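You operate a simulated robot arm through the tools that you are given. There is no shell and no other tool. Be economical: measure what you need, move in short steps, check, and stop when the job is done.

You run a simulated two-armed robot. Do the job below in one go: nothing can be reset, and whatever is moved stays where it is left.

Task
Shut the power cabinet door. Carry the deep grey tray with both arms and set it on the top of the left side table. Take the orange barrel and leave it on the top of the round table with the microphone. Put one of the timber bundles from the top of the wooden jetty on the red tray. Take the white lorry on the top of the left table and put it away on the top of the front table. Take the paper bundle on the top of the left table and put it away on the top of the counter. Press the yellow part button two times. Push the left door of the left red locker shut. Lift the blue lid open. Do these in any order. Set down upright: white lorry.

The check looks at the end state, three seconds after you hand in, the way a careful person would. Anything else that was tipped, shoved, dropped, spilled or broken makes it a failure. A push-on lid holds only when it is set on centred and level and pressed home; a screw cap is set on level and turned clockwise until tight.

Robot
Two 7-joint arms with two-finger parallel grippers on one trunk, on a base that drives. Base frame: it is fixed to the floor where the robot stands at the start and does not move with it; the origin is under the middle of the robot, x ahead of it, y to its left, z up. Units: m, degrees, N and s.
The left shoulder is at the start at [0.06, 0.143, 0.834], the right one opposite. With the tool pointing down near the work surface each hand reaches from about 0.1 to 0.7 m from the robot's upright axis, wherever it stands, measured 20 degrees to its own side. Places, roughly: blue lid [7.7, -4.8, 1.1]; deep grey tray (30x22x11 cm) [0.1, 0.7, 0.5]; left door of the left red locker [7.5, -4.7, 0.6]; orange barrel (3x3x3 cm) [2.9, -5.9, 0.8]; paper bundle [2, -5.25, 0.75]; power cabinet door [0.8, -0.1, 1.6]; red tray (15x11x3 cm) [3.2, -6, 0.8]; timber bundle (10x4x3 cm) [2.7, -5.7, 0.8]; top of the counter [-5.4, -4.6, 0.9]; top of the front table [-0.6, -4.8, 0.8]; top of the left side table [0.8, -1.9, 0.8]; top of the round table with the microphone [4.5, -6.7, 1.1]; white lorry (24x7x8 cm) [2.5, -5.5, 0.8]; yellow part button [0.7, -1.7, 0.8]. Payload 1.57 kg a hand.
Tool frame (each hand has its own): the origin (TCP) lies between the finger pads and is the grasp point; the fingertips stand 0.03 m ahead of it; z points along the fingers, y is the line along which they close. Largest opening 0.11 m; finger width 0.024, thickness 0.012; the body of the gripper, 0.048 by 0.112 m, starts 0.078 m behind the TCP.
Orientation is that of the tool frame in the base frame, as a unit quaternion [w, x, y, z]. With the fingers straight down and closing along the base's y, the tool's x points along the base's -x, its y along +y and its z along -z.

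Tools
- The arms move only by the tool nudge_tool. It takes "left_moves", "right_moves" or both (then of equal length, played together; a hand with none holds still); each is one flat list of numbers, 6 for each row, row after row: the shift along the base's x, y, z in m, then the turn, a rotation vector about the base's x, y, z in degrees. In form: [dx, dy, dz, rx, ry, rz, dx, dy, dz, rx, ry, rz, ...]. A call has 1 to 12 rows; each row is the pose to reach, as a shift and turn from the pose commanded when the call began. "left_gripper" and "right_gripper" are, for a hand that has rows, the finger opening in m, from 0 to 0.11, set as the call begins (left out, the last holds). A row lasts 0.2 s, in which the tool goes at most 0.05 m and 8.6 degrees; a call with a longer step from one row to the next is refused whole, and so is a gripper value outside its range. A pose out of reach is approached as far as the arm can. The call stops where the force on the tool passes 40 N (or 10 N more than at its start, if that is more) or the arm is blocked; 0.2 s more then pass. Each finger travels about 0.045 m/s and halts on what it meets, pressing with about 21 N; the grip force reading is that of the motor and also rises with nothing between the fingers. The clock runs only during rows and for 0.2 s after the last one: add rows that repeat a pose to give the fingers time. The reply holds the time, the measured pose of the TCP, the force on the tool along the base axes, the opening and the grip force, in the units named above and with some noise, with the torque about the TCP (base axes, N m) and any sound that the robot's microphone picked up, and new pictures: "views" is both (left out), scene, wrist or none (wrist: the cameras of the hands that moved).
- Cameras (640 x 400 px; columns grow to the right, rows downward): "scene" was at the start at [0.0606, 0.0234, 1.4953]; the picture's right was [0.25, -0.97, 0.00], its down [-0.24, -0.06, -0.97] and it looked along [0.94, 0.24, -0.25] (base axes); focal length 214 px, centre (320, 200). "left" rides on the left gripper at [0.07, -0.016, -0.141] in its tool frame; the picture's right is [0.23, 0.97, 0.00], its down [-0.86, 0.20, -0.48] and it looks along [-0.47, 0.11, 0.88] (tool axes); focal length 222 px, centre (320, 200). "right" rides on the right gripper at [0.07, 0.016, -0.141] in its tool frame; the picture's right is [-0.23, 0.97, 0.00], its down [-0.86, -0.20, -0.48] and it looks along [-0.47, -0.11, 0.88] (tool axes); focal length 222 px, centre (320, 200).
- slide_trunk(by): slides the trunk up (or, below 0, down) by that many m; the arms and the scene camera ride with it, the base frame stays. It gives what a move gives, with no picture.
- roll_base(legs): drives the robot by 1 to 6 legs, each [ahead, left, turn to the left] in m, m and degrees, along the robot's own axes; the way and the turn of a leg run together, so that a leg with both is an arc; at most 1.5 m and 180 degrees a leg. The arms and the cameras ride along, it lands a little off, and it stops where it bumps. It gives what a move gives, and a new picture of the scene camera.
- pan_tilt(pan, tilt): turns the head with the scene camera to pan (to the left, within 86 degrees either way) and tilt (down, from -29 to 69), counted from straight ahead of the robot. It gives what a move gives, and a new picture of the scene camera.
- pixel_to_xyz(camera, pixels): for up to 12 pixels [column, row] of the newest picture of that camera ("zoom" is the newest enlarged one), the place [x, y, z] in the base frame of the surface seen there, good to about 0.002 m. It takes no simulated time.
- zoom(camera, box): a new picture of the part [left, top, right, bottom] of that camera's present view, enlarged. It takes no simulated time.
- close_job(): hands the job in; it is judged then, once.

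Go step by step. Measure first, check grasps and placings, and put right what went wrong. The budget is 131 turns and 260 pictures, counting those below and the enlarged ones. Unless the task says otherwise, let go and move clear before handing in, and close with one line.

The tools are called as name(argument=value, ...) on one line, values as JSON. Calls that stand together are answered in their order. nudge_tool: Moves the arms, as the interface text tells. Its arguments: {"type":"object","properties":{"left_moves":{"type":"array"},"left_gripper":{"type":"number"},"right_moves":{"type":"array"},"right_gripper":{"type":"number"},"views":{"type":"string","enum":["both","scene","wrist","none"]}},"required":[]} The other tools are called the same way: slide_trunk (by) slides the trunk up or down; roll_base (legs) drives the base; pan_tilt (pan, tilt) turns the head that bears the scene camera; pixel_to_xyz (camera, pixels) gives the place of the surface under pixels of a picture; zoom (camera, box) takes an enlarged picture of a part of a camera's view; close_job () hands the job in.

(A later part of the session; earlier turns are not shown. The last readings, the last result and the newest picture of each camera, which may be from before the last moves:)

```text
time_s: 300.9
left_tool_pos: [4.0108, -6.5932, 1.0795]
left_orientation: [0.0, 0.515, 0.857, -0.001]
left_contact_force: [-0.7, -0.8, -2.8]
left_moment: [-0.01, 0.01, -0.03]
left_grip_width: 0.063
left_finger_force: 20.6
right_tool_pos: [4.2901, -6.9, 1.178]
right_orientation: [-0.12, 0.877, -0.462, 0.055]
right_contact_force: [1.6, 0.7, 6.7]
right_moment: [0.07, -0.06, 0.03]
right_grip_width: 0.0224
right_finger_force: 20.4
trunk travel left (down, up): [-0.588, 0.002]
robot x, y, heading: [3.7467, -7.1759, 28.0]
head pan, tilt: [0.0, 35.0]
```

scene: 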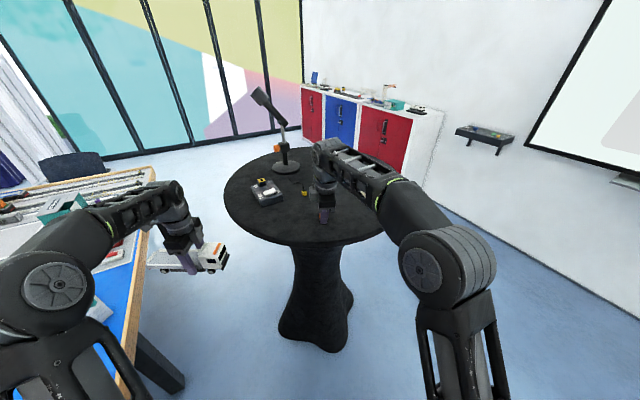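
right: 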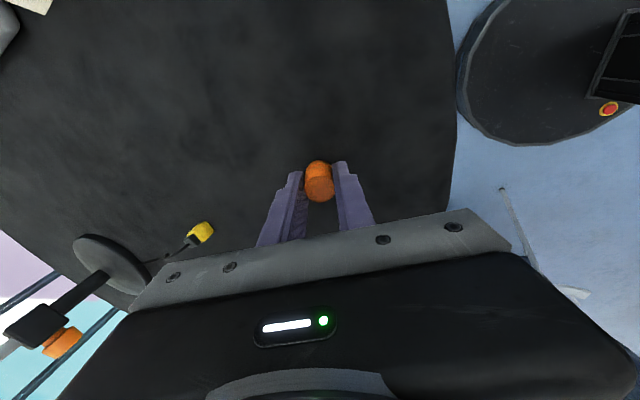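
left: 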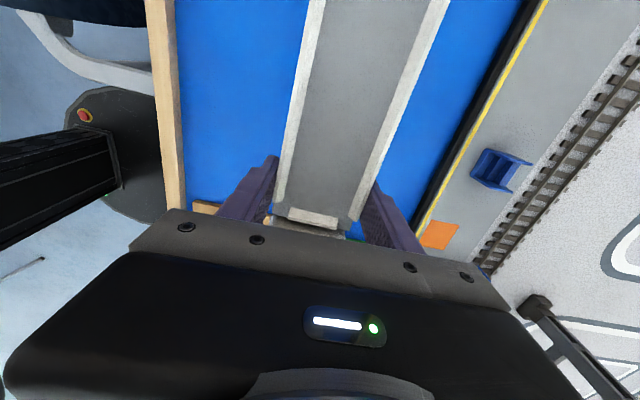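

Contact with the table (6.7 N). I open, rise and retreat, then look.

nudge_tool(right_moves=[0, 0, 0, 0, 0, 0, 0, 0, 0, 0, 0, 0, 0, 0, 0, 0, 0, 0], right_gripper=0.05, views="none")

nudge_tool(right_moves=[0, 0, 0.012, 0, 0, 0, 0, 0, 0.024, 0, 0, 0, 0, 0, 0.036, 0, 0, 0, -0.025, -0.04, 0.036, 0, 0, 0, -0.05, -0.08, 0.036, 0, 0, 0, -0.075, -0.12, 0.036, 0, 0, 0], views="both")

zoom(camera="scene", box=[230, 140, 400, 246])

```text
time_s: 301.7
left_tool_pos: [4.0108, -6.5918, 1.0787]
left_orientation: [0.0, 0.515, 0.857, -0.001]
left_contact_force: [0.0, -0.8, -2.6]
left_moment: [0.02, 0.02, 0.01]
left_grip_width: 0.063
left_finger_force: 21.2
right_tool_pos: [4.2909, -6.899, 1.1772]
right_orientation: [-0.118, 0.878, -0.461, 0.057]
right_contact_force: [5.4, 3.5, 8.5]
right_moment: [-0.05, -0.04, 0.06]
right_grip_width: 0.0433
right_finger_force: 0.1
trunk travel left (down, up): [-0.588, 0.002]
robot x, y, heading: [3.7437, -7.178, 28.0]
head pan, tilt: [0.0, 35.0]
```

```text
time_s: 303.1
left_tool_pos: [4.0104, -6.5942, 1.0791]
left_orientation: [-0.001, 0.514, 0.858, 0.0]
left_contact_force: [-0.5, -0.4, -2.4]
left_moment: [0.02, -0.02, -0.04]
left_grip_width: 0.0629
left_finger_force: 20.5
right_tool_pos: [4.2154, -7.0226, 1.2135]
right_orientation: [-0.117, 0.878, -0.461, 0.055]
right_contact_force: [-1.2, -0.8, -0.9]
right_moment: [0.03, 0.0, 0.0]
right_grip_width: 0.0501
right_finger_force: 0.1
trunk travel left (down, up): [-0.588, 0.002]
robot x, y, heading: [3.7446, -7.1764, 27.9]
head pan, tilt: [0.0, 35.0]
```

scene: 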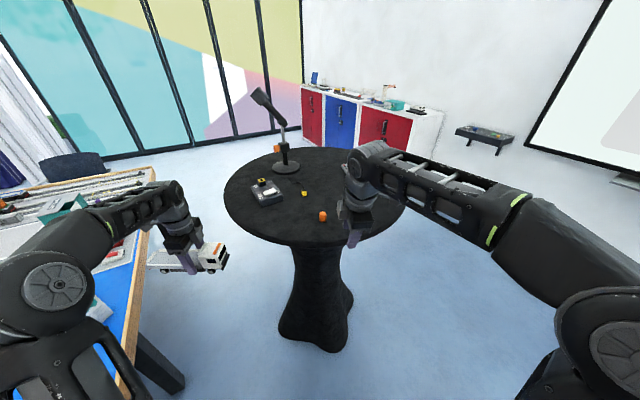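
right: 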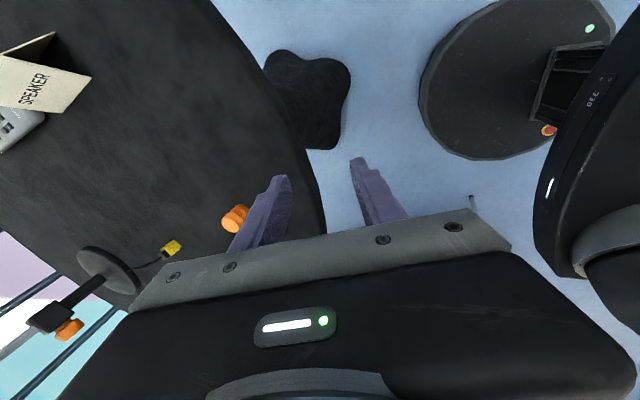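

```text
3.76 times, centred on (315, 193) of scene
```

zoom: 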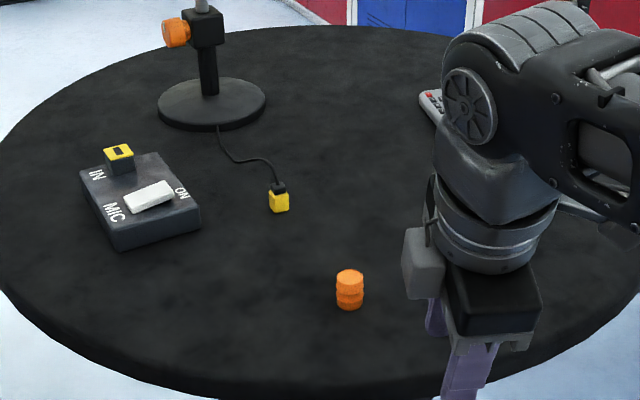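

The barrel stands upright on the round table. Now back along the aisle to the next gap, facing the paper bundle.

roll_base(legs=[[-0.25, 0, 0], [0, 0, 29.7], [0, 1.4, 0], [0, 1.27, 0], [0.27, 0, 0]])

pan_tilt(pan=-10, tilt=45)

zoom(camera="scene", box=[260, 150, 460, 275])

```text
time_s: 320.5
left_tool_pos: [1.3524, -5.0006, 1.0779]
left_orientation: [0.0, 0.275, 0.961, -0.002]
left_contact_force: [-0.1, 0.4, -2.9]
left_moment: [-0.07, -0.01, 0.0]
left_grip_width: 0.0627
left_finger_force: 20.8
right_tool_pos: [1.7426, -5.2692, 1.2119]
right_orientation: [-0.127, 0.967, -0.22, 0.024]
right_contact_force: [0.4, 0.1, 0.0]
right_moment: [-0.02, 0.02, 0.03]
right_grip_width: 0.0502
right_finger_force: 0.0
trunk travel left (down, up): [-0.588, 0.002]
robot x, y, heading: [1.4108, -5.6421, 57.9]
head pan, tilt: [0.0, 35.0]
```

scene: 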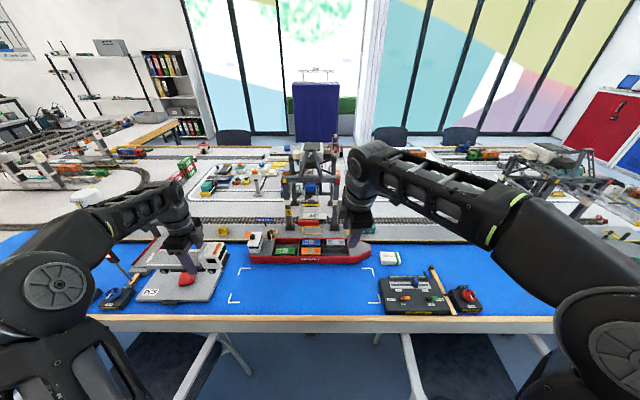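

```text
time_s: 321.2
left_tool_pos: [1.3507, -5.0017, 1.0786]
left_orientation: [-0.001, 0.275, 0.961, -0.001]
left_contact_force: [-0.2, 0.9, -3.4]
left_moment: [-0.03, -0.01, 0.01]
left_grip_width: 0.0626
left_finger_force: 20.7
right_tool_pos: [1.7428, -5.2716, 1.2124]
right_orientation: [-0.127, 0.967, -0.22, 0.023]
right_contact_force: [-0.1, 0.5, 0.0]
right_moment: [-0.01, -0.02, 0.01]
right_grip_width: 0.0502
right_finger_force: 0.1
trunk travel left (down, up): [-0.588, 0.002]
robot x, y, heading: [1.4166, -5.6394, 57.9]
head pan, tilt: [-10.0, 45.0]
```

scene: 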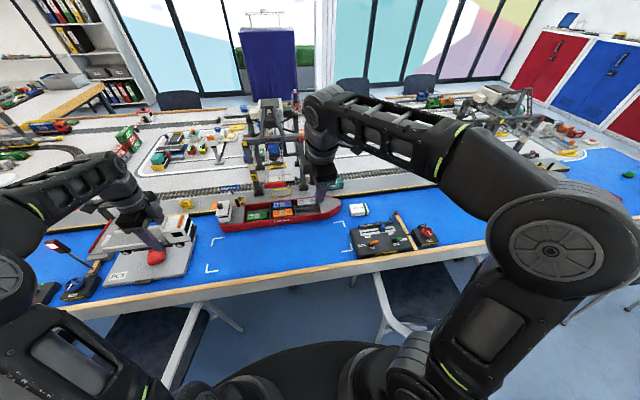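

```text
3.20 times, centred on (360, 212) of scene
```

zoom: 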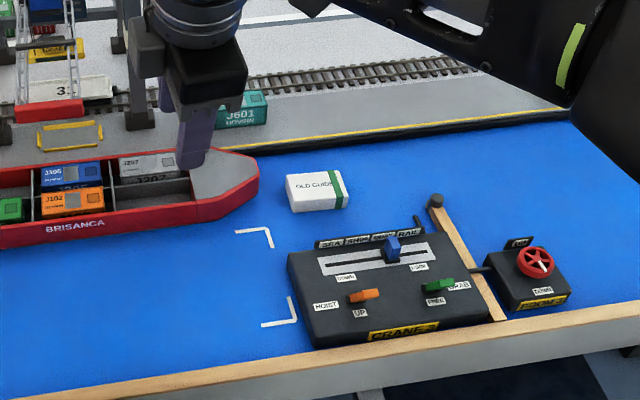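

The paper bundle ("OLD GUIDES") is at zoom (316,190). I measure it.

pixel_to_xyz(camera="zoom", pixels=[[288, 178], [335, 172], [346, 192], [293, 198], [316, 185], [293, 210], [346, 205], [316, 206]])

```text
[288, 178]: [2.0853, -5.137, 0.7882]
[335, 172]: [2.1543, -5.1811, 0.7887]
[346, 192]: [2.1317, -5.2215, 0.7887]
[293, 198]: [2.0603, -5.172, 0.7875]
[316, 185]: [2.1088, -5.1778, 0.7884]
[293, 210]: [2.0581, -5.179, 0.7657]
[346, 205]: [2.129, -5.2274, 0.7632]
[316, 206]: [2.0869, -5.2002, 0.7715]
```

Paper: centre [2.108,-5.178], top 0.788, 8×4.3 cm. I edge the base nearer and bring the right hand, levelled, above it.

roll_base(legs=[[0.11, -0.08, 0]])

nudge_tool(right_moves=[0.03, 0.0054, -0.0325, -1.6, 1, -0.75, 0.06, 0.011, -0.065, -3.2, 2, -1.5, 0.09, 0.016, -0.0975, -4.8, 3, -2.25, 0.12, 0.022, -0.13, -6.4, 4, -3, 0.15, 0.027, -0.1625, -8, 5, -3.75, 0.18, 0.032, -0.195, -9.6, 6, -4.5, 0.21, 0.038, -0.2275, -11.2, 7, -5.25, 0.239, 0.043, -0.26, -12.7, 8, -6], right_gripper=0.07, views="wrist")

```text
time_s: 322.4
left_tool_pos: [1.4445, -4.9632, 1.0775]
left_orientation: [-0.003, 0.275, 0.961, -0.003]
left_contact_force: [1.4, 0.4, -3.6]
left_moment: [-0.02, 0.06, -0.03]
left_grip_width: 0.0629
left_finger_force: 21.1
right_tool_pos: [1.8367, -5.2316, 1.2115]
right_orientation: [-0.125, 0.967, -0.22, 0.022]
right_contact_force: [1.0, 0.1, -0.5]
right_moment: [0.0, 0.07, 0.02]
right_grip_width: 0.0501
right_finger_force: 0.1
trunk travel left (down, up): [-0.588, 0.002]
robot x, y, heading: [1.4998, -5.6024, 58.0]
head pan, tilt: [-10.0, 45.0]
stopped in leg 1: the robot was blocked; the commanded pose is now the measured one
```

scene: 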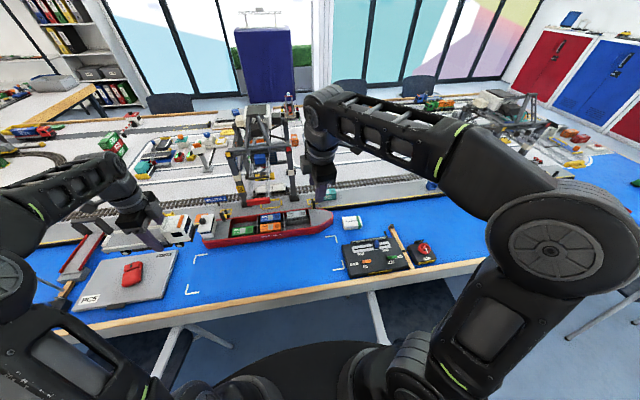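

```text
time_s: 324.2
left_tool_pos: [1.4429, -4.9646, 1.0774]
left_orientation: [-0.002, 0.275, 0.961, -0.002]
left_contact_force: [-0.1, 0.2, -2.1]
left_moment: [-0.04, 0.02, -0.03]
left_grip_width: 0.0627
left_finger_force: 20.5
right_tool_pos: [2.0733, -5.1922, 0.9513]
right_orientation: [-0.004, 0.962, -0.273, -0.014]
right_contact_force: [-0.2, 0.1, -0.2]
right_moment: [-0.03, 0.02, 0.04]
right_grip_width: 0.0699
right_finger_force: 0.0
trunk travel left (down, up): [-0.588, 0.002]
robot x, y, heading: [1.5077, -5.6067, 57.9]
head pan, tilt: [-10.0, 45.0]
```

right: 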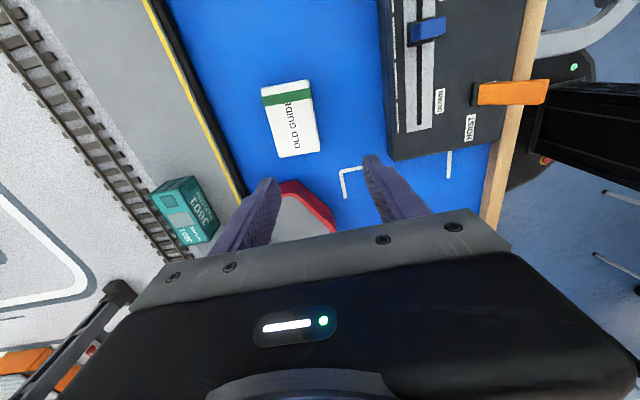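

The hand is 3.5 cm short of centre along the bundle. I shift, descend, close and lift.

nudge_tool(right_moves=[0.018, 0.007, 0, 0, 0, 0, 0.036, 0.015, 0, 0, 0, 0, 0.036, 0.015, -0.04, 0, 0, 0, 0.036, 0.015, -0.08, 0, 0, 0, 0.036, 0.015, -0.12, 0, 0, 0, 0.036, 0.015, -0.155, 0, 0, 0], views="wrist")

nudge_tool(right_moves=[0, 0, 0, 0, 0, 0, 0, 0, 0, 0, 0, 0, 0, 0, 0, 0, 0, 0, 0, 0, 0, 0, 0, 0, 0, 0, 0.04, 0, 0, 0, 0, 0, 0.08, 0, 0, 0, 0, 0, 0.12, 0, 0, 0, 0, 0, 0.16, 0, 0, 0], right_gripper=0.015, views="wrist")

```text
time_s: 325.6
left_tool_pos: [1.4417, -4.9655, 1.0782]
left_orientation: [-0.002, 0.275, 0.961, -0.001]
left_contact_force: [0.1, -0.2, -2.1]
left_moment: [-0.01, -0.03, 0.01]
left_grip_width: 0.0629
left_finger_force: 21.1
right_tool_pos: [2.1102, -5.1776, 0.7983]
right_orientation: [-0.003, 0.962, -0.273, -0.014]
right_contact_force: [0.0, 0.0, 0.0]
right_moment: [0.01, 0.01, -0.03]
right_grip_width: 0.0701
right_finger_force: 0.0
trunk travel left (down, up): [-0.588, 0.002]
robot x, y, heading: [1.504, -5.5988, 57.8]
head pan, tilt: [-10.0, 45.0]
```

right: 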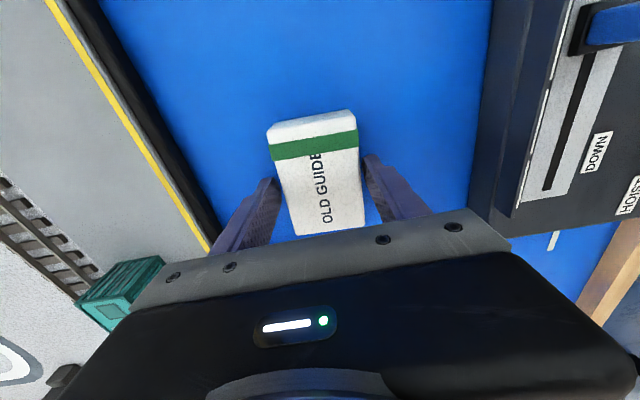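

```text
time_s: 327.4
left_tool_pos: [1.4414, -4.9654, 1.0778]
left_orientation: [-0.001, 0.275, 0.961, -0.001]
left_contact_force: [0.1, -0.5, -3.0]
left_moment: [0.0, -0.05, 0.03]
left_grip_width: 0.0627
left_finger_force: 20.9
right_tool_pos: [2.1064, -5.1767, 0.9573]
right_orientation: [-0.004, 0.962, -0.272, -0.013]
right_contact_force: [0.1, -0.6, -0.2]
right_moment: [-0.01, 0.0, -0.04]
right_grip_width: 0.0603
right_finger_force: 21.2
trunk travel left (down, up): [-0.588, 0.002]
robot x, y, heading: [1.5046, -5.6042, 57.6]
head pan, tilt: [-10.0, 45.0]
```

right: 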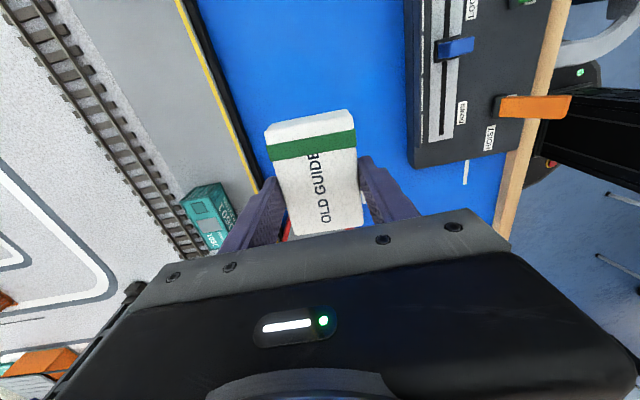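

Paper bundle held. I draw the right hand in, back into the aisle, turn toward the front table and look.

nudge_tool(right_moves=[-0.015, -0.025, 0.03, 0, 0, 0, -0.03, -0.05, 0.06, 0, 0, 0, -0.045, -0.075, 0.09, 0, 0, 0, -0.06, -0.1, 0.11, 0, 0, 0, -0.075, -0.125, 0.12, 0, 0, 0], views="none")

roll_base(legs=[[-0.45, 0, 0], [0, 0, 90], [0.7, 0, 0]])

pan_tilt(pan=0, tilt=38)

```text
time_s: 328.6
left_tool_pos: [1.4401, -4.9666, 1.0786]
left_orientation: [-0.001, 0.275, 0.961, 0.0]
left_contact_force: [0.3, 0.0, -2.7]
left_moment: [-0.01, -0.04, -0.01]
left_grip_width: 0.0627
left_finger_force: 21.3
right_tool_pos: [2.032, -5.3037, 1.0802]
right_orientation: [-0.003, 0.962, -0.273, -0.014]
right_contact_force: [-0.3, 0.0, -0.6]
right_moment: [-0.02, -0.02, -0.02]
right_grip_width: 0.0598
right_finger_force: 21.1
trunk travel left (down, up): [-0.588, 0.002]
robot x, y, heading: [1.5024, -5.6063, 57.7]
head pan, tilt: [-10.0, 45.0]
```

```text
time_s: 338.6
left_tool_pos: [0.0309, -5.6823, 1.0789]
left_orientation: [0.0, -0.486, 0.874, -0.001]
left_contact_force: [0.0, -0.2, -2.4]
left_moment: [0.03, -0.02, -0.01]
left_grip_width: 0.0627
left_finger_force: 21.1
right_tool_pos: [0.3679, -5.0897, 1.0773]
right_orientation: [0.008, 0.873, 0.488, -0.012]
right_contact_force: [0.0, -0.8, -1.4]
right_moment: [-0.03, -0.02, 0.0]
right_grip_width: 0.0595
right_finger_force: 21.0
trunk travel left (down, up): [-0.588, 0.002]
robot x, y, heading: [0.6695, -5.6154, 147.9]
head pan, tilt: [-10.0, 45.0]
```

scene: 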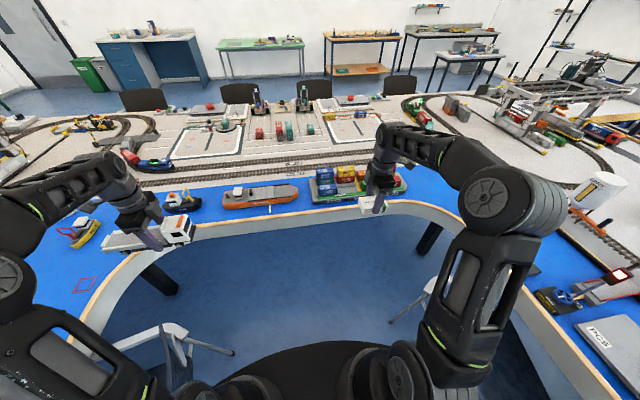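

```text
time_s: 339.3
left_tool_pos: [0.0325, -5.6819, 1.0776]
left_orientation: [0.0, -0.487, 0.873, -0.002]
left_contact_force: [0.0, 0.1, -3.7]
left_moment: [-0.01, -0.02, 0.02]
left_grip_width: 0.0628
left_finger_force: 20.9
right_tool_pos: [0.3694, -5.0909, 1.0786]
right_orientation: [0.008, 0.873, 0.488, -0.012]
right_contact_force: [-0.2, 0.1, -1.0]
right_moment: [0.01, 0.01, 0.06]
right_grip_width: 0.0593
right_finger_force: 21.1
trunk travel left (down, up): [-0.588, 0.002]
robot x, y, heading: [0.672, -5.6214, 147.9]
head pan, tilt: [0.0, 38.0]
```

scene: 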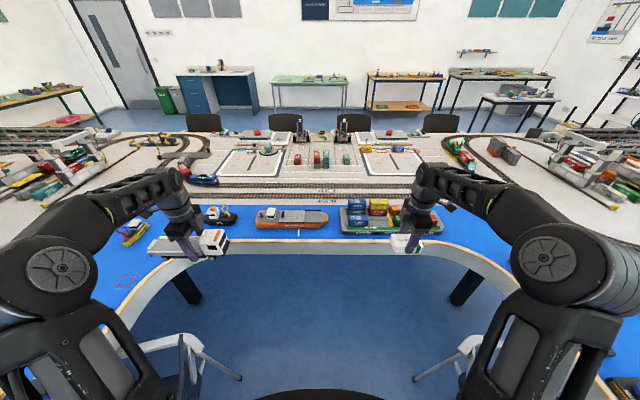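

pixel_to_xyz(camera="scene", pixels=[[300, 241], [290, 229], [258, 225], [236, 222], [240, 240], [195, 212], [340, 232], [130, 285], [326, 222], [345, 225], [300, 203], [140, 240]])

zoom(camera="scene", box=[90, 170, 430, 300])

```text
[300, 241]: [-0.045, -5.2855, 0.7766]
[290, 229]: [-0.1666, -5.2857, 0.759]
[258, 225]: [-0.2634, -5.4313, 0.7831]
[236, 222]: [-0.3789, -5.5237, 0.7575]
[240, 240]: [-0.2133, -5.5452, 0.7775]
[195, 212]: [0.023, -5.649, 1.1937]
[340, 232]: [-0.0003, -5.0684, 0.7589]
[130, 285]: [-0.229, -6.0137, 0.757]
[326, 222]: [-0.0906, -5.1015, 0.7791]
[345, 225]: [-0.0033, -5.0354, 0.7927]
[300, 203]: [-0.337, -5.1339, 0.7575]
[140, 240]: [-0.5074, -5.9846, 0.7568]
```

```text
1.88 times, centred on (260, 235) of scene
```

zoom: 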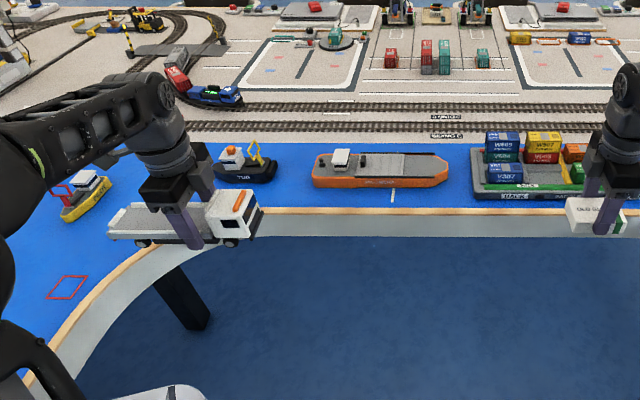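

The strip behind the orange barge, before the rails, looks free for the lorry. I drive 0.42 m nearer and measure it from close.

roll_base(legs=[[0.42, 0, 0]])

zoom(camera="scene", box=[170, 200, 410, 350])

pixel_to_xyz(camera="zoom", pixels=[[320, 40], [320, 60], [320, 80], [320, 100], [320, 120], [320, 140], [320, 160], [220, 60], [220, 90], [220, 120], [400, 60], [400, 90]])

```text
time_s: 341.9
left_tool_pos: [-0.3243, -5.464, 1.0775]
left_orientation: [0.001, -0.489, 0.873, -0.002]
left_contact_force: [0.1, -0.5, -2.8]
left_moment: [0.01, -0.04, 0.0]
left_grip_width: 0.0629
left_finger_force: 20.9
right_tool_pos: [0.0078, -4.8704, 1.0774]
right_orientation: [0.007, 0.872, 0.49, -0.012]
right_contact_force: [-0.2, 0.0, -0.9]
right_moment: [0.0, 0.01, -0.01]
right_grip_width: 0.0592
right_finger_force: 21.1
trunk travel left (down, up): [-0.588, 0.002]
robot x, y, heading: [0.3109, -5.3998, 148.3]
head pan, tilt: [0.0, 38.0]
```

scene: 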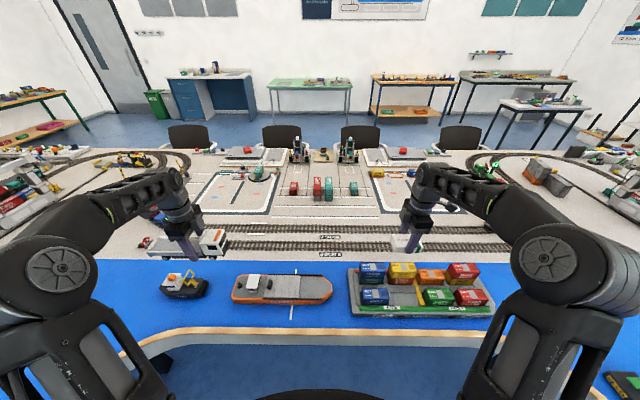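

```text
2.67 times, centred on (290, 275) of scene
```

zoom: 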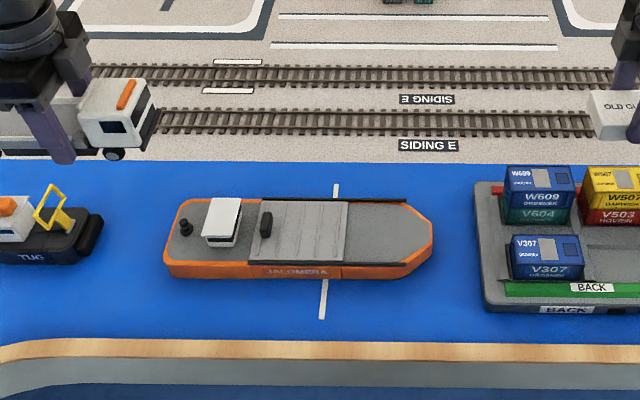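

```text
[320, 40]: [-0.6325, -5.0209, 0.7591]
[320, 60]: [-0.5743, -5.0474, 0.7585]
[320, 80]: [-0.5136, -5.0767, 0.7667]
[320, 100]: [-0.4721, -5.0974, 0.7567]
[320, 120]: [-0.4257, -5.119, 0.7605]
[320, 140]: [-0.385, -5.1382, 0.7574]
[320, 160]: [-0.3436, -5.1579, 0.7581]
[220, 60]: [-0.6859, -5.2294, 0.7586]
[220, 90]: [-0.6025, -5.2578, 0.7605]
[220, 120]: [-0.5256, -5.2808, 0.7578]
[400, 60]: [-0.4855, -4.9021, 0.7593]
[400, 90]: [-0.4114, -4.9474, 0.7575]
```

The strip between rails and barge is 13 cm deep (A 2.41–2.54), enough for the lorry. I edge 5 cm closer and bring the lorry over [-0.412,-5.274], low but not touching.

roll_base(legs=[[0.05, 0, 0]])

nudge_tool(left_moves=[-0.011, 0.041, 0, 0, 0, 0, -0.022, 0.082, 0, 0, 0, 0, -0.034, 0.123, 0, 0, 0, 0, -0.045, 0.164, 0, 0, 0, 0, -0.045, 0.164, -0.045, 0, 0, 0, -0.045, 0.164, -0.09, 0, 0, 0, -0.045, 0.164, -0.135, 0, 0, 0, -0.045, 0.164, -0.18, 0, 0, 0, -0.045, 0.164, -0.22, 0, 0, 0], views="both")

zoom(camera="scene", box=[150, 200, 390, 350])

```text
time_s: 342.8
left_tool_pos: [-0.3688, -5.4383, 1.0771]
left_orientation: [0.0, -0.489, 0.872, -0.003]
left_contact_force: [-1.1, 0.3, -2.9]
left_moment: [-0.05, -0.05, -0.01]
left_grip_width: 0.0628
left_finger_force: 20.9
right_tool_pos: [-0.0366, -4.8428, 1.0761]
right_orientation: [0.008, 0.872, 0.49, -0.012]
right_contact_force: [1.0, 0.9, -0.5]
right_moment: [-0.03, -0.06, -0.02]
right_grip_width: 0.0594
right_finger_force: 21.0
trunk travel left (down, up): [-0.588, 0.002]
robot x, y, heading: [0.2684, -5.3663, 148.4]
head pan, tilt: [0.0, 38.0]
```

scene: 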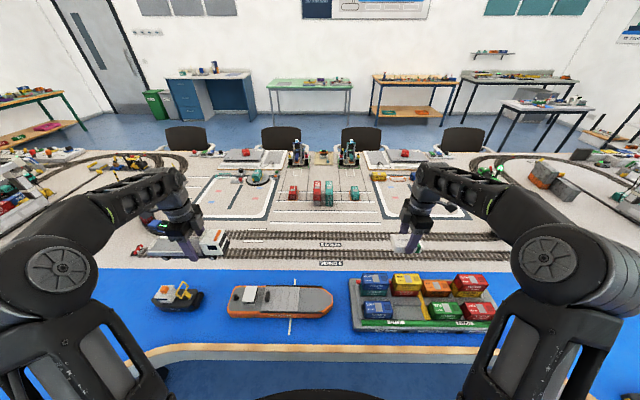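

```text
time_s: 344.8
left_tool_pos: [-0.4118, -5.2733, 0.8574]
left_orientation: [0.001, -0.49, 0.872, -0.001]
left_contact_force: [0.4, -0.5, -2.9]
left_moment: [0.01, -0.03, 0.02]
left_grip_width: 0.0625
left_finger_force: 20.7
left hand out of reach, approached as far as the arm can: row 4
right_tool_pos: [-0.0364, -4.844, 1.0775]
right_orientation: [0.008, 0.872, 0.49, -0.012]
right_contact_force: [0.1, -0.4, -1.2]
right_moment: [0.07, -0.02, 0.04]
right_grip_width: 0.0594
right_finger_force: 21.3
trunk travel left (down, up): [-0.588, 0.002]
robot x, y, heading: [0.2718, -5.3704, 148.3]
head pan, tilt: [0.0, 38.0]
```

scene: 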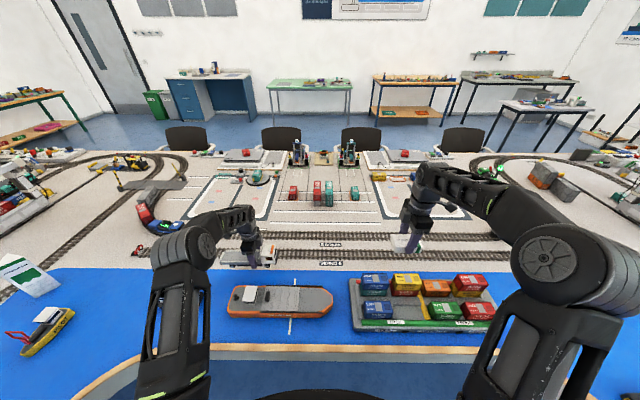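
left: 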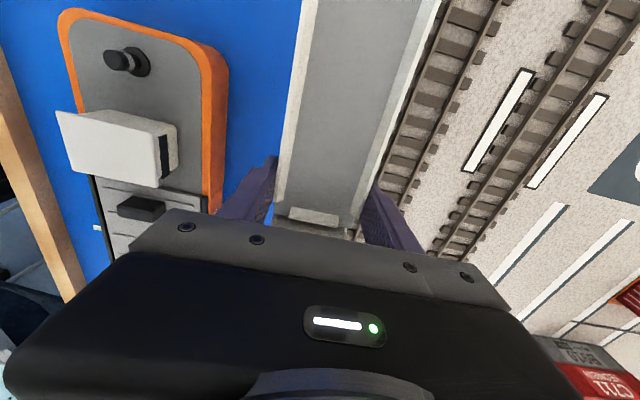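

```text
2.67 times, centred on (270, 275) of scene
```

zoom: 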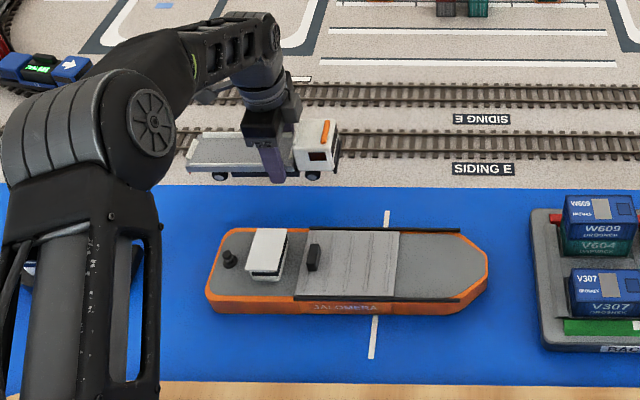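

The lorry hangs right between barge and rails. I lower it 6 cm, release, and rise.

nudge_tool(left_moves=[0.005, -0.003, -0.025, 0, 0, 0, 0.005, -0.003, -0.045, 0, 0, 0, 0.005, -0.003, -0.055, 0, 0, 0, 0.005, -0.003, -0.061, 0, 0, 0], views="none")

nudge_tool(left_moves=[0, 0, 0, 0, 0, 0, 0, 0, 0, 0, 0, 0, 0, 0, 0, 0, 0, 0], left_gripper=0.085, views="none")

nudge_tool(left_moves=[0, 0, 0.04, 0, 0, 0, 0, 0, 0.085, 0, 0, 0, 0, 0, 0.13, 0, 0, 0, 0, 0, 0.175, 0, 0, 0, 0.02, -0.03, 0.21, 0, 0, 0, 0.04, -0.06, 0.24, 0, 0, 0], views="scene")

zoom(camera="scene", box=[150, 200, 390, 350])

```text
time_s: 345.8
left_tool_pos: [-0.4057, -5.2771, 0.8004]
left_orientation: [-0.001, -0.488, 0.873, -0.001]
left_contact_force: [0.7, 0.2, 9.4]
left_moment: [-0.17, -0.35, -0.04]
left_grip_width: 0.063
left_finger_force: 20.9
right_tool_pos: [-0.0338, -4.8444, 1.0789]
right_orientation: [0.007, 0.872, 0.49, -0.012]
right_contact_force: [0.2, 0.0, -0.4]
right_moment: [-0.03, 0.05, 0.02]
right_grip_width: 0.0593
right_finger_force: 20.4
trunk travel left (down, up): [-0.588, 0.002]
robot x, y, heading: [0.2727, -5.3729, 148.4]
head pan, tilt: [0.0, 38.0]
```

```text
time_s: 346.6
left_tool_pos: [-0.4066, -5.2768, 0.7987]
left_orientation: [0.001, -0.488, 0.873, -0.001]
left_contact_force: [1.1, -0.6, -0.3]
left_moment: [0.01, -0.02, 0.02]
left_grip_width: 0.085
left_finger_force: 0.1
right_tool_pos: [-0.0344, -4.8435, 1.0793]
right_orientation: [0.007, 0.872, 0.49, -0.012]
right_contact_force: [-0.5, -0.2, -0.8]
right_moment: [0.03, -0.01, 0.0]
right_grip_width: 0.0594
right_finger_force: 20.8
trunk travel left (down, up): [-0.588, 0.002]
robot x, y, heading: [0.2679, -5.3703, 148.3]
head pan, tilt: [0.0, 38.0]
```

```text
refused: row 5 steps farther than a row can; nothing moved
```

```text
2.67 times, centred on (270, 275) of scene
```

zoom: 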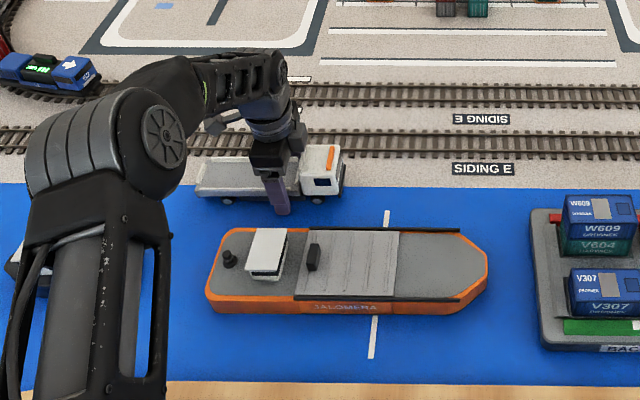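

The lorry stands upright on the front table. I lift the left hand straight up, then back out of the aisle and turn toward the corridor.

nudge_tool(left_moves=[0, 0, 0.042, 0, 0, 0, 0, 0, 0.084, 0, 0, 0, 0, 0, 0.126, 0, 0, 0, 0, 0, 0.168, 0, 0, 0, 0, 0, 0.21, 0, 0, 0], views="none")

zoom(camera="scene", box=[150, 200, 390, 350])

roll_base(legs=[[0, 0, -0.6], [-1.5, 0, 0], [-1.5, 0, 0], [-1.5, 0, 0], [-0.8, 0, 0], [0, 0, -90]])

```text
time_s: 347.8
left_tool_pos: [-0.4063, -5.277, 1.0067]
left_orientation: [0.0, -0.488, 0.873, -0.002]
left_contact_force: [0.4, -0.8, 0.1]
left_moment: [0.0, 0.01, 0.02]
left_grip_width: 0.0851
left_finger_force: 0.1
right_tool_pos: [-0.0351, -4.8436, 1.0774]
right_orientation: [0.008, 0.872, 0.49, -0.013]
right_contact_force: [-0.1, -0.6, -1.8]
right_moment: [-0.02, 0.03, 0.04]
right_grip_width: 0.0594
right_finger_force: 21.2
trunk travel left (down, up): [-0.588, 0.002]
robot x, y, heading: [0.2739, -5.3696, 148.2]
head pan, tilt: [0.0, 38.0]
```

```text
2.67 times, centred on (270, 275) of scene
```

zoom: 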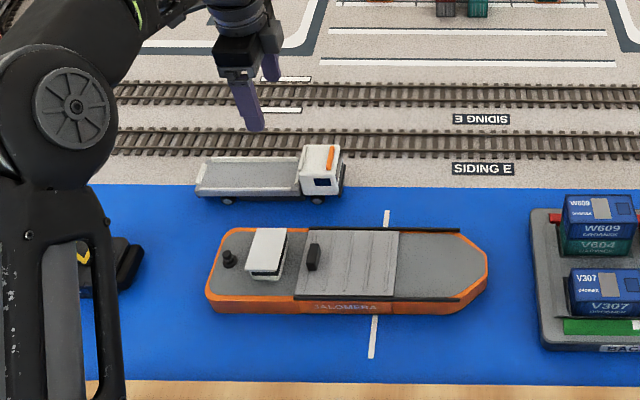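

```text
time_s: 377.3
left_tool_pos: [4.8774, -7.461, 1.0073]
left_orientation: [-0.001, 0.263, 0.965, -0.002]
left_contact_force: [-0.6, -0.3, 0.4]
left_moment: [0.0, 0.03, -0.02]
left_grip_width: 0.085
left_finger_force: 0.1
right_tool_pos: [5.3168, -7.8256, 1.0776]
right_orientation: [-0.003, 0.965, -0.262, -0.014]
right_contact_force: [0.1, -0.6, -1.6]
right_moment: [0.02, 0.01, 0.02]
right_grip_width: 0.0592
right_finger_force: 21.1
trunk travel left (down, up): [-0.588, 0.002]
robot x, y, heading: [4.7965, -8.1406, 59.1]
head pan, tilt: [0.0, 38.0]
```

scene: 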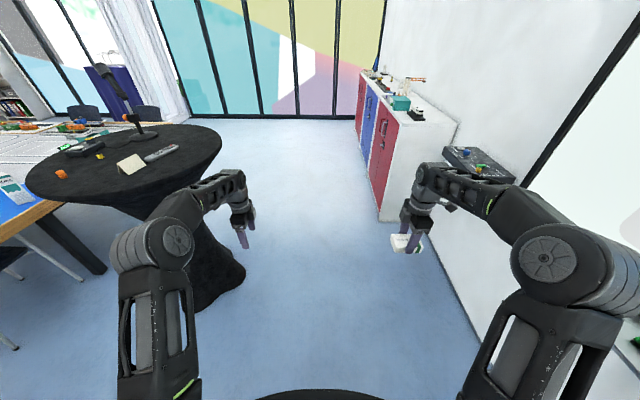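

All clear. I follow the known way back: past the lockers, down the corridor, and between side table and shelves.

roll_base(legs=[[1.5, 0.17, -1.4], [1.5, 0, 0], [0.75, 0, 0], [0, 0, 90], [1.5, 0, 0], [1.5, 0, 0]])

roll_base(legs=[[1.5, 0, 0], [0.9, 0, 0], [0, -0.54, 0], [1.5, 0, 0], [0.72, 0, 0], [0, 0, 90]])

pan_tilt(pan=10, tilt=20)

```text
refused: leg 1 is longer than a leg can be; nothing moved
```

```text
time_s: 391.1
left_tool_pos: [6.4288, -5.5729, 1.0063]
left_orientation: [0.001, 0.272, 0.962, -0.002]
left_contact_force: [-0.8, 0.0, -0.9]
left_moment: [-0.02, -0.04, 0.0]
left_grip_width: 0.085
left_finger_force: 0.1
right_tool_pos: [6.8567, -5.9408, 1.0789]
right_orientation: [-0.004, 0.963, -0.268, -0.018]
right_contact_force: [-0.2, 0.7, -0.5]
right_moment: [-0.05, -0.04, 0.04]
right_grip_width: 0.0594
right_finger_force: 20.6
trunk travel left (down, up): [-0.588, 0.002]
robot x, y, heading: [6.3337, -6.2492, 58.5]
head pan, tilt: [0.0, 38.0]
stopped in leg 3: the robot was blocked; the commanded pose is now the measured one
```

scene: 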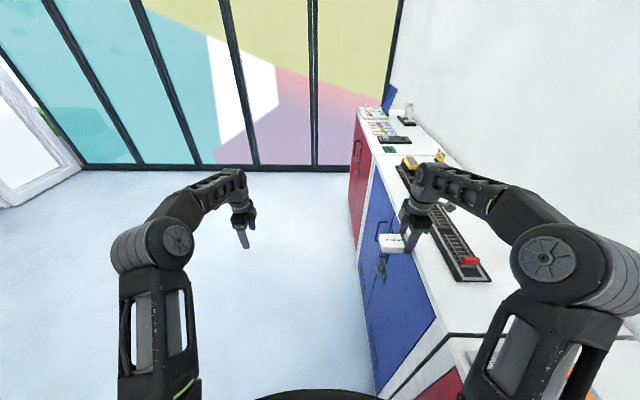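

```text
time_s: 391.9
left_tool_pos: [6.4299, -5.5731, 1.0066]
left_orientation: [-0.001, 0.271, 0.963, -0.001]
left_contact_force: [-0.1, 0.1, 0.4]
left_moment: [-0.01, 0.01, 0.01]
left_grip_width: 0.0849
left_finger_force: 0.1
right_tool_pos: [6.8587, -5.9422, 1.0777]
right_orientation: [-0.004, 0.963, -0.269, -0.018]
right_contact_force: [-0.4, 0.1, -0.8]
right_moment: [-0.03, -0.02, 0.0]
right_grip_width: 0.0594
right_finger_force: 21.1
trunk travel left (down, up): [-0.588, 0.002]
robot x, y, heading: [6.3336, -6.2481, 58.3]
head pan, tilt: [10.0, 20.0]
```

scene: 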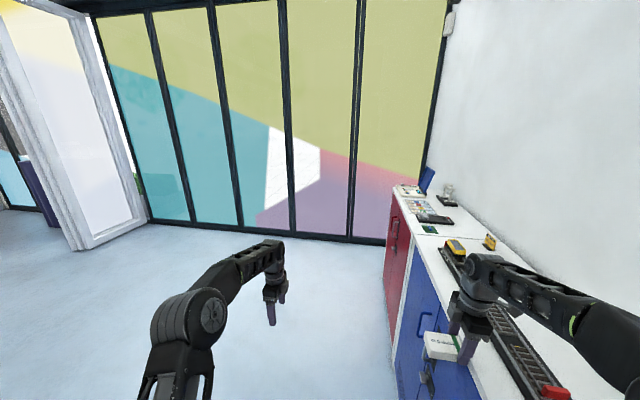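

My first drive list was refused (a leg 1.51 m long), and the second then ran from the wrong place; the base stopped against the lockers. I step away, look at the locker tops, and then carry on by the known way.

roll_base(legs=[[0, 0.45, 0]])

pan_tilt(pan=-80, tilt=30)

roll_base(legs=[[1.33, 0, 0], [0, 0, 89.4], [1.45, 0, 0], [1.45, 0, 0]])

```text
time_s: 394.6
left_tool_pos: [6.042, -5.3352, 1.0068]
left_orientation: [0.0, 0.273, 0.962, -0.002]
left_contact_force: [-0.5, 0.2, -0.5]
left_moment: [-0.01, -0.02, 0.0]
left_grip_width: 0.085
left_finger_force: 0.1
right_tool_pos: [6.4704, -5.7036, 1.078]
right_orientation: [-0.004, 0.963, -0.271, -0.019]
right_contact_force: [-0.9, 0.0, -0.7]
right_moment: [-0.02, -0.05, -0.03]
right_grip_width: 0.0596
right_finger_force: 20.9
trunk travel left (down, up): [-0.588, 0.002]
robot x, y, heading: [5.9462, -6.0108, 58.5]
head pan, tilt: [10.0, 20.0]
```

scene: 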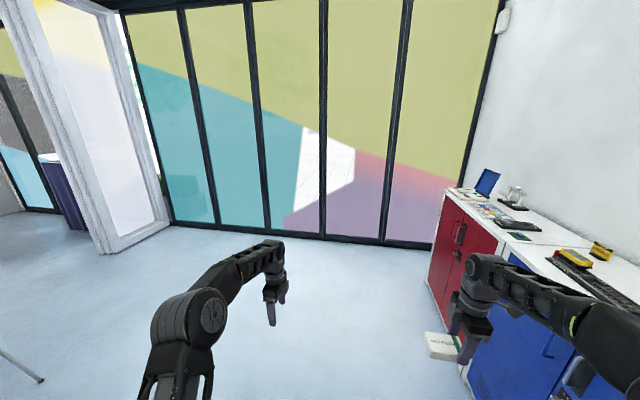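

```text
time_s: 396.3
left_tool_pos: [6.0434, -5.3363, 1.0069]
left_orientation: [0.0, 0.274, 0.962, -0.002]
left_contact_force: [-0.4, 0.4, -0.7]
left_moment: [0.0, 0.0, -0.01]
left_grip_width: 0.0848
left_finger_force: 0.0
right_tool_pos: [6.4703, -5.7043, 1.0772]
right_orientation: [-0.004, 0.962, -0.271, -0.018]
right_contact_force: [-1.1, 0.2, -0.8]
right_moment: [-0.03, -0.05, 0.03]
right_grip_width: 0.0592
right_finger_force: 20.8
trunk travel left (down, up): [-0.588, 0.002]
robot x, y, heading: [5.9471, -6.012, 58.4]
head pan, tilt: [-80.0, 30.0]
```

scene: 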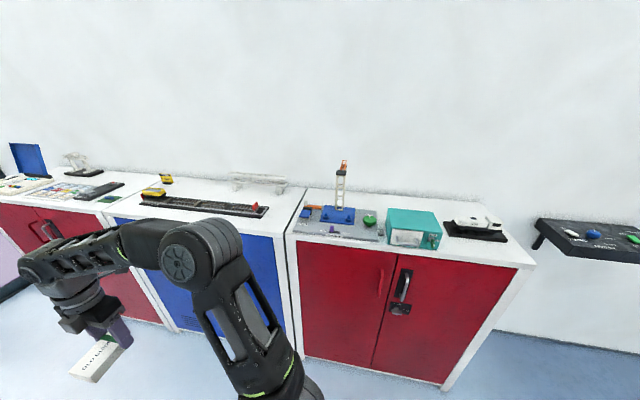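

```text
time_s: 420.4
left_tool_pos: [3.4743, -3.3275, 1.0071]
left_orientation: [0.001, -0.498, 0.867, -0.001]
left_contact_force: [0.5, -0.8, 0.0]
left_moment: [-0.01, 0.0, 0.02]
left_grip_width: 0.0851
left_finger_force: 0.1
right_tool_pos: [3.8306, -2.8901, 1.0781]
right_orientation: [0.012, 0.865, 0.501, -0.016]
right_contact_force: [0.1, 0.0, -1.0]
right_moment: [0.0, -0.03, 0.03]
right_grip_width: 0.0593
right_finger_force: 21.3
trunk travel left (down, up): [-0.588, 0.002]
robot x, y, heading: [4.1551, -3.4024, 149.8]
head pan, tilt: [-80.0, 30.0]
```

scene: 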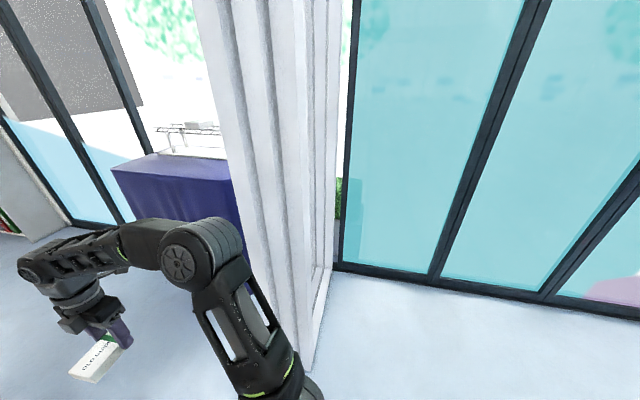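

Locker tops are undisturbed. On through the corridor, then around toward the counter.

roll_base(legs=[[0, 0, -2.1], [1.45, 0, 0], [1.05, 0, 0], [0, -0.62, 0], [1.45, 0, 0], [0.8, 0, 0]])

roll_base(legs=[[0, 0, 90], [1.45, 0, 0], [0.85, 0, 0], [0, -0.42, 0], [1.45, 0, 0], [1.0, 0, 0]])

pan_tilt(pan=-45, tilt=20)

zoom(camera="scene", box=[200, 120, 440, 270])

```text
time_s: 446.8
left_tool_pos: [-0.2443, -0.2835, 1.0072]
left_orientation: [0.0, -0.488, 0.873, -0.002]
left_contact_force: [-0.6, 0.8, 0.4]
left_moment: [-0.02, 0.02, -0.01]
left_grip_width: 0.0851
left_finger_force: 0.0
right_tool_pos: [0.12, 0.1472, 1.0771]
right_orientation: [0.011, 0.871, 0.491, -0.016]
right_contact_force: [0.5, 0.6, -0.7]
right_moment: [0.01, -0.02, 0.02]
right_grip_width: 0.0593
right_finger_force: 20.5
trunk travel left (down, up): [-0.588, 0.002]
robot x, y, heading: [0.4355, -0.3744, 148.4]
head pan, tilt: [-80.0, 30.0]
```

scene: 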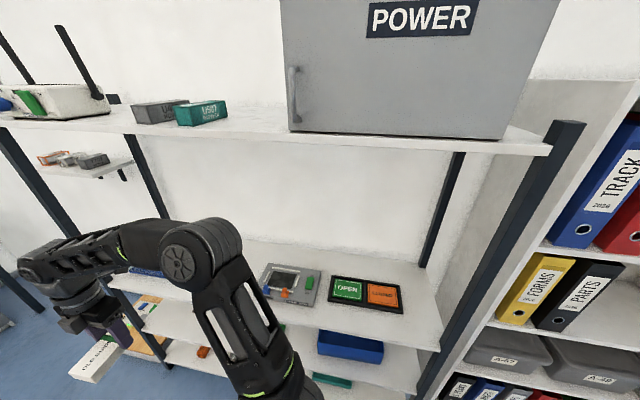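

```text
time_s: 475.7
left_tool_pos: [-2.4092, -4.932, 1.0068]
left_orientation: [-0.001, 0.965, -0.261, 0.0]
left_contact_force: [-0.6, 0.2, -1.4]
left_moment: [0.03, 0.01, 0.0]
left_grip_width: 0.0849
left_finger_force: 0.2
right_tool_pos: [-2.8455, -4.5746, 1.0784]
right_orientation: [0.019, 0.259, 0.966, -0.003]
right_contact_force: [-0.6, -0.4, -1.3]
right_moment: [-0.02, -0.01, 0.02]
right_grip_width: 0.0594
right_finger_force: 20.5
trunk travel left (down, up): [-0.588, 0.002]
robot x, y, heading: [-2.3292, -4.2552, -120.3]
head pan, tilt: [-80.0, 30.0]
```

scene: 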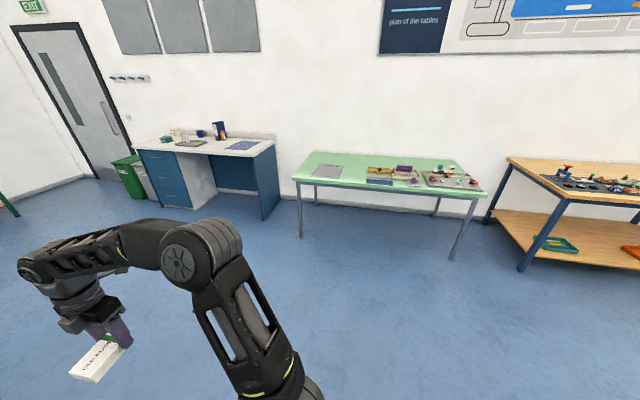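

```text
time_s: 476.7
left_tool_pos: [-2.4097, -4.9324, 1.0062]
left_orientation: [-0.001, 0.965, -0.261, 0.001]
left_contact_force: [0.2, 0.6, -0.5]
left_moment: [0.01, 0.01, -0.02]
left_grip_width: 0.085
left_finger_force: 0.0
right_tool_pos: [-2.8458, -4.5738, 1.0779]
right_orientation: [0.018, 0.258, 0.966, -0.004]
right_contact_force: [0.6, 0.0, -0.5]
right_moment: [-0.01, 0.03, -0.02]
right_grip_width: 0.0593
right_finger_force: 20.5
trunk travel left (down, up): [-0.588, 0.002]
robot x, y, heading: [-2.3311, -4.2564, -120.3]
head pan, tilt: [-45.0, 20.0]
```

scene: 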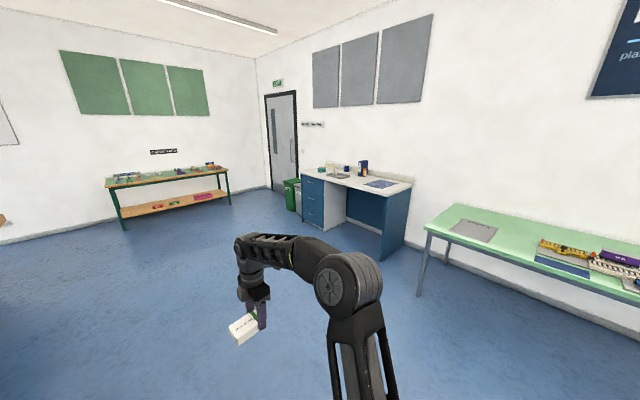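

```text
2.67 times, centred on (320, 195) of scene
```

zoom: 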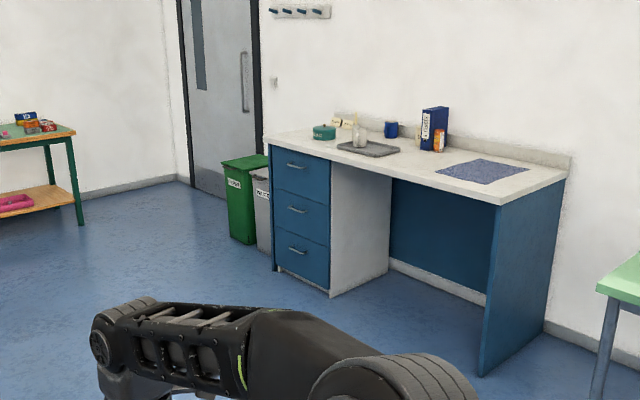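

The counter is in view with free space on its top, e.g. zoom (430,170) and the mat area. I measure it and drive nearer, facing it.

pixel_to_xyz(camera="zoom", pixels=[[274, 142], [330, 158], [400, 175], [430, 172], [495, 198], [555, 182], [485, 172], [440, 178], [340, 160], [425, 160], [520, 190], [375, 148]])

roll_base(legs=[[0, 0, -92], [0, 1.4, 0], [0.9, 0, 0]])

pan_tilt(pan=0, tilt=30)

```text
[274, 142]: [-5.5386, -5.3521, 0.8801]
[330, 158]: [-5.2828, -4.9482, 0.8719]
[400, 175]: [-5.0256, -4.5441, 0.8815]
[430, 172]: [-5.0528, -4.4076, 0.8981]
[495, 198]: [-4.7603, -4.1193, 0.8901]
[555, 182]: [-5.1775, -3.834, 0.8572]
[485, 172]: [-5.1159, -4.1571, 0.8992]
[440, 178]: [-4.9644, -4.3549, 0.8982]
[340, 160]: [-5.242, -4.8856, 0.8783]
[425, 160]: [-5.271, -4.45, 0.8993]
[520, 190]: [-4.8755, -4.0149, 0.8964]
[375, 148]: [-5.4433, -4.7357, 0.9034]
```

```text
time_s: 491.9
left_tool_pos: [-4.5127, -4.8651, 1.0065]
left_orientation: [0.001, -0.485, 0.874, -0.001]
left_contact_force: [0.1, 0.4, -0.1]
left_moment: [-0.02, 0.0, 0.0]
left_grip_width: 0.085
left_finger_force: 0.0
right_tool_pos: [-4.1434, -4.4384, 1.0775]
right_orientation: [0.01, 0.872, 0.489, -0.016]
right_contact_force: [0.6, -0.6, -0.7]
right_moment: [0.02, -0.05, 0.0]
right_grip_width: 0.0593
right_finger_force: 21.5
trunk travel left (down, up): [-0.588, 0.002]
robot x, y, heading: [-3.836, -4.9652, 148.2]
head pan, tilt: [-45.0, 20.0]
```

scene: 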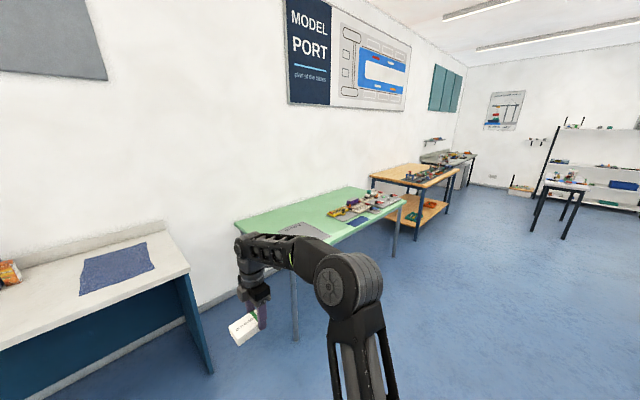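

```text
time_s: 493.0
left_tool_pos: [-4.5131, -4.8646, 1.008]
left_orientation: [0.001, -0.486, 0.874, -0.001]
left_contact_force: [-0.2, 0.1, 0.3]
left_moment: [0.0, -0.02, 0.02]
left_grip_width: 0.0851
left_finger_force: 0.1
right_tool_pos: [-4.1423, -4.4381, 1.0785]
right_orientation: [0.011, 0.873, 0.488, -0.016]
right_contact_force: [-1.5, 0.0, -1.4]
right_moment: [0.03, -0.01, 0.03]
right_grip_width: 0.0592
right_finger_force: 21.1
trunk travel left (down, up): [-0.588, 0.002]
robot x, y, heading: [-3.8324, -4.9627, 148.3]
head pan, tilt: [0.0, 30.0]
5 turns are left
```

scene: 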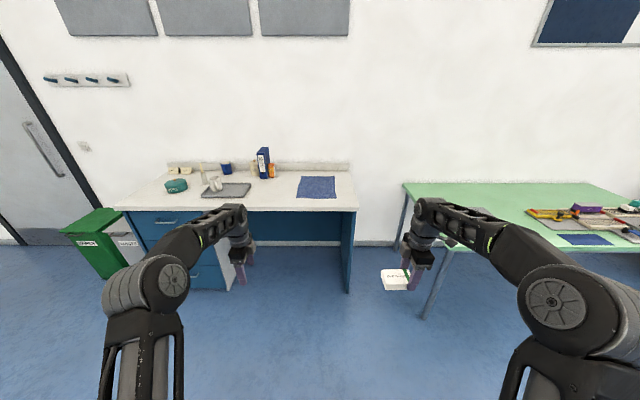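

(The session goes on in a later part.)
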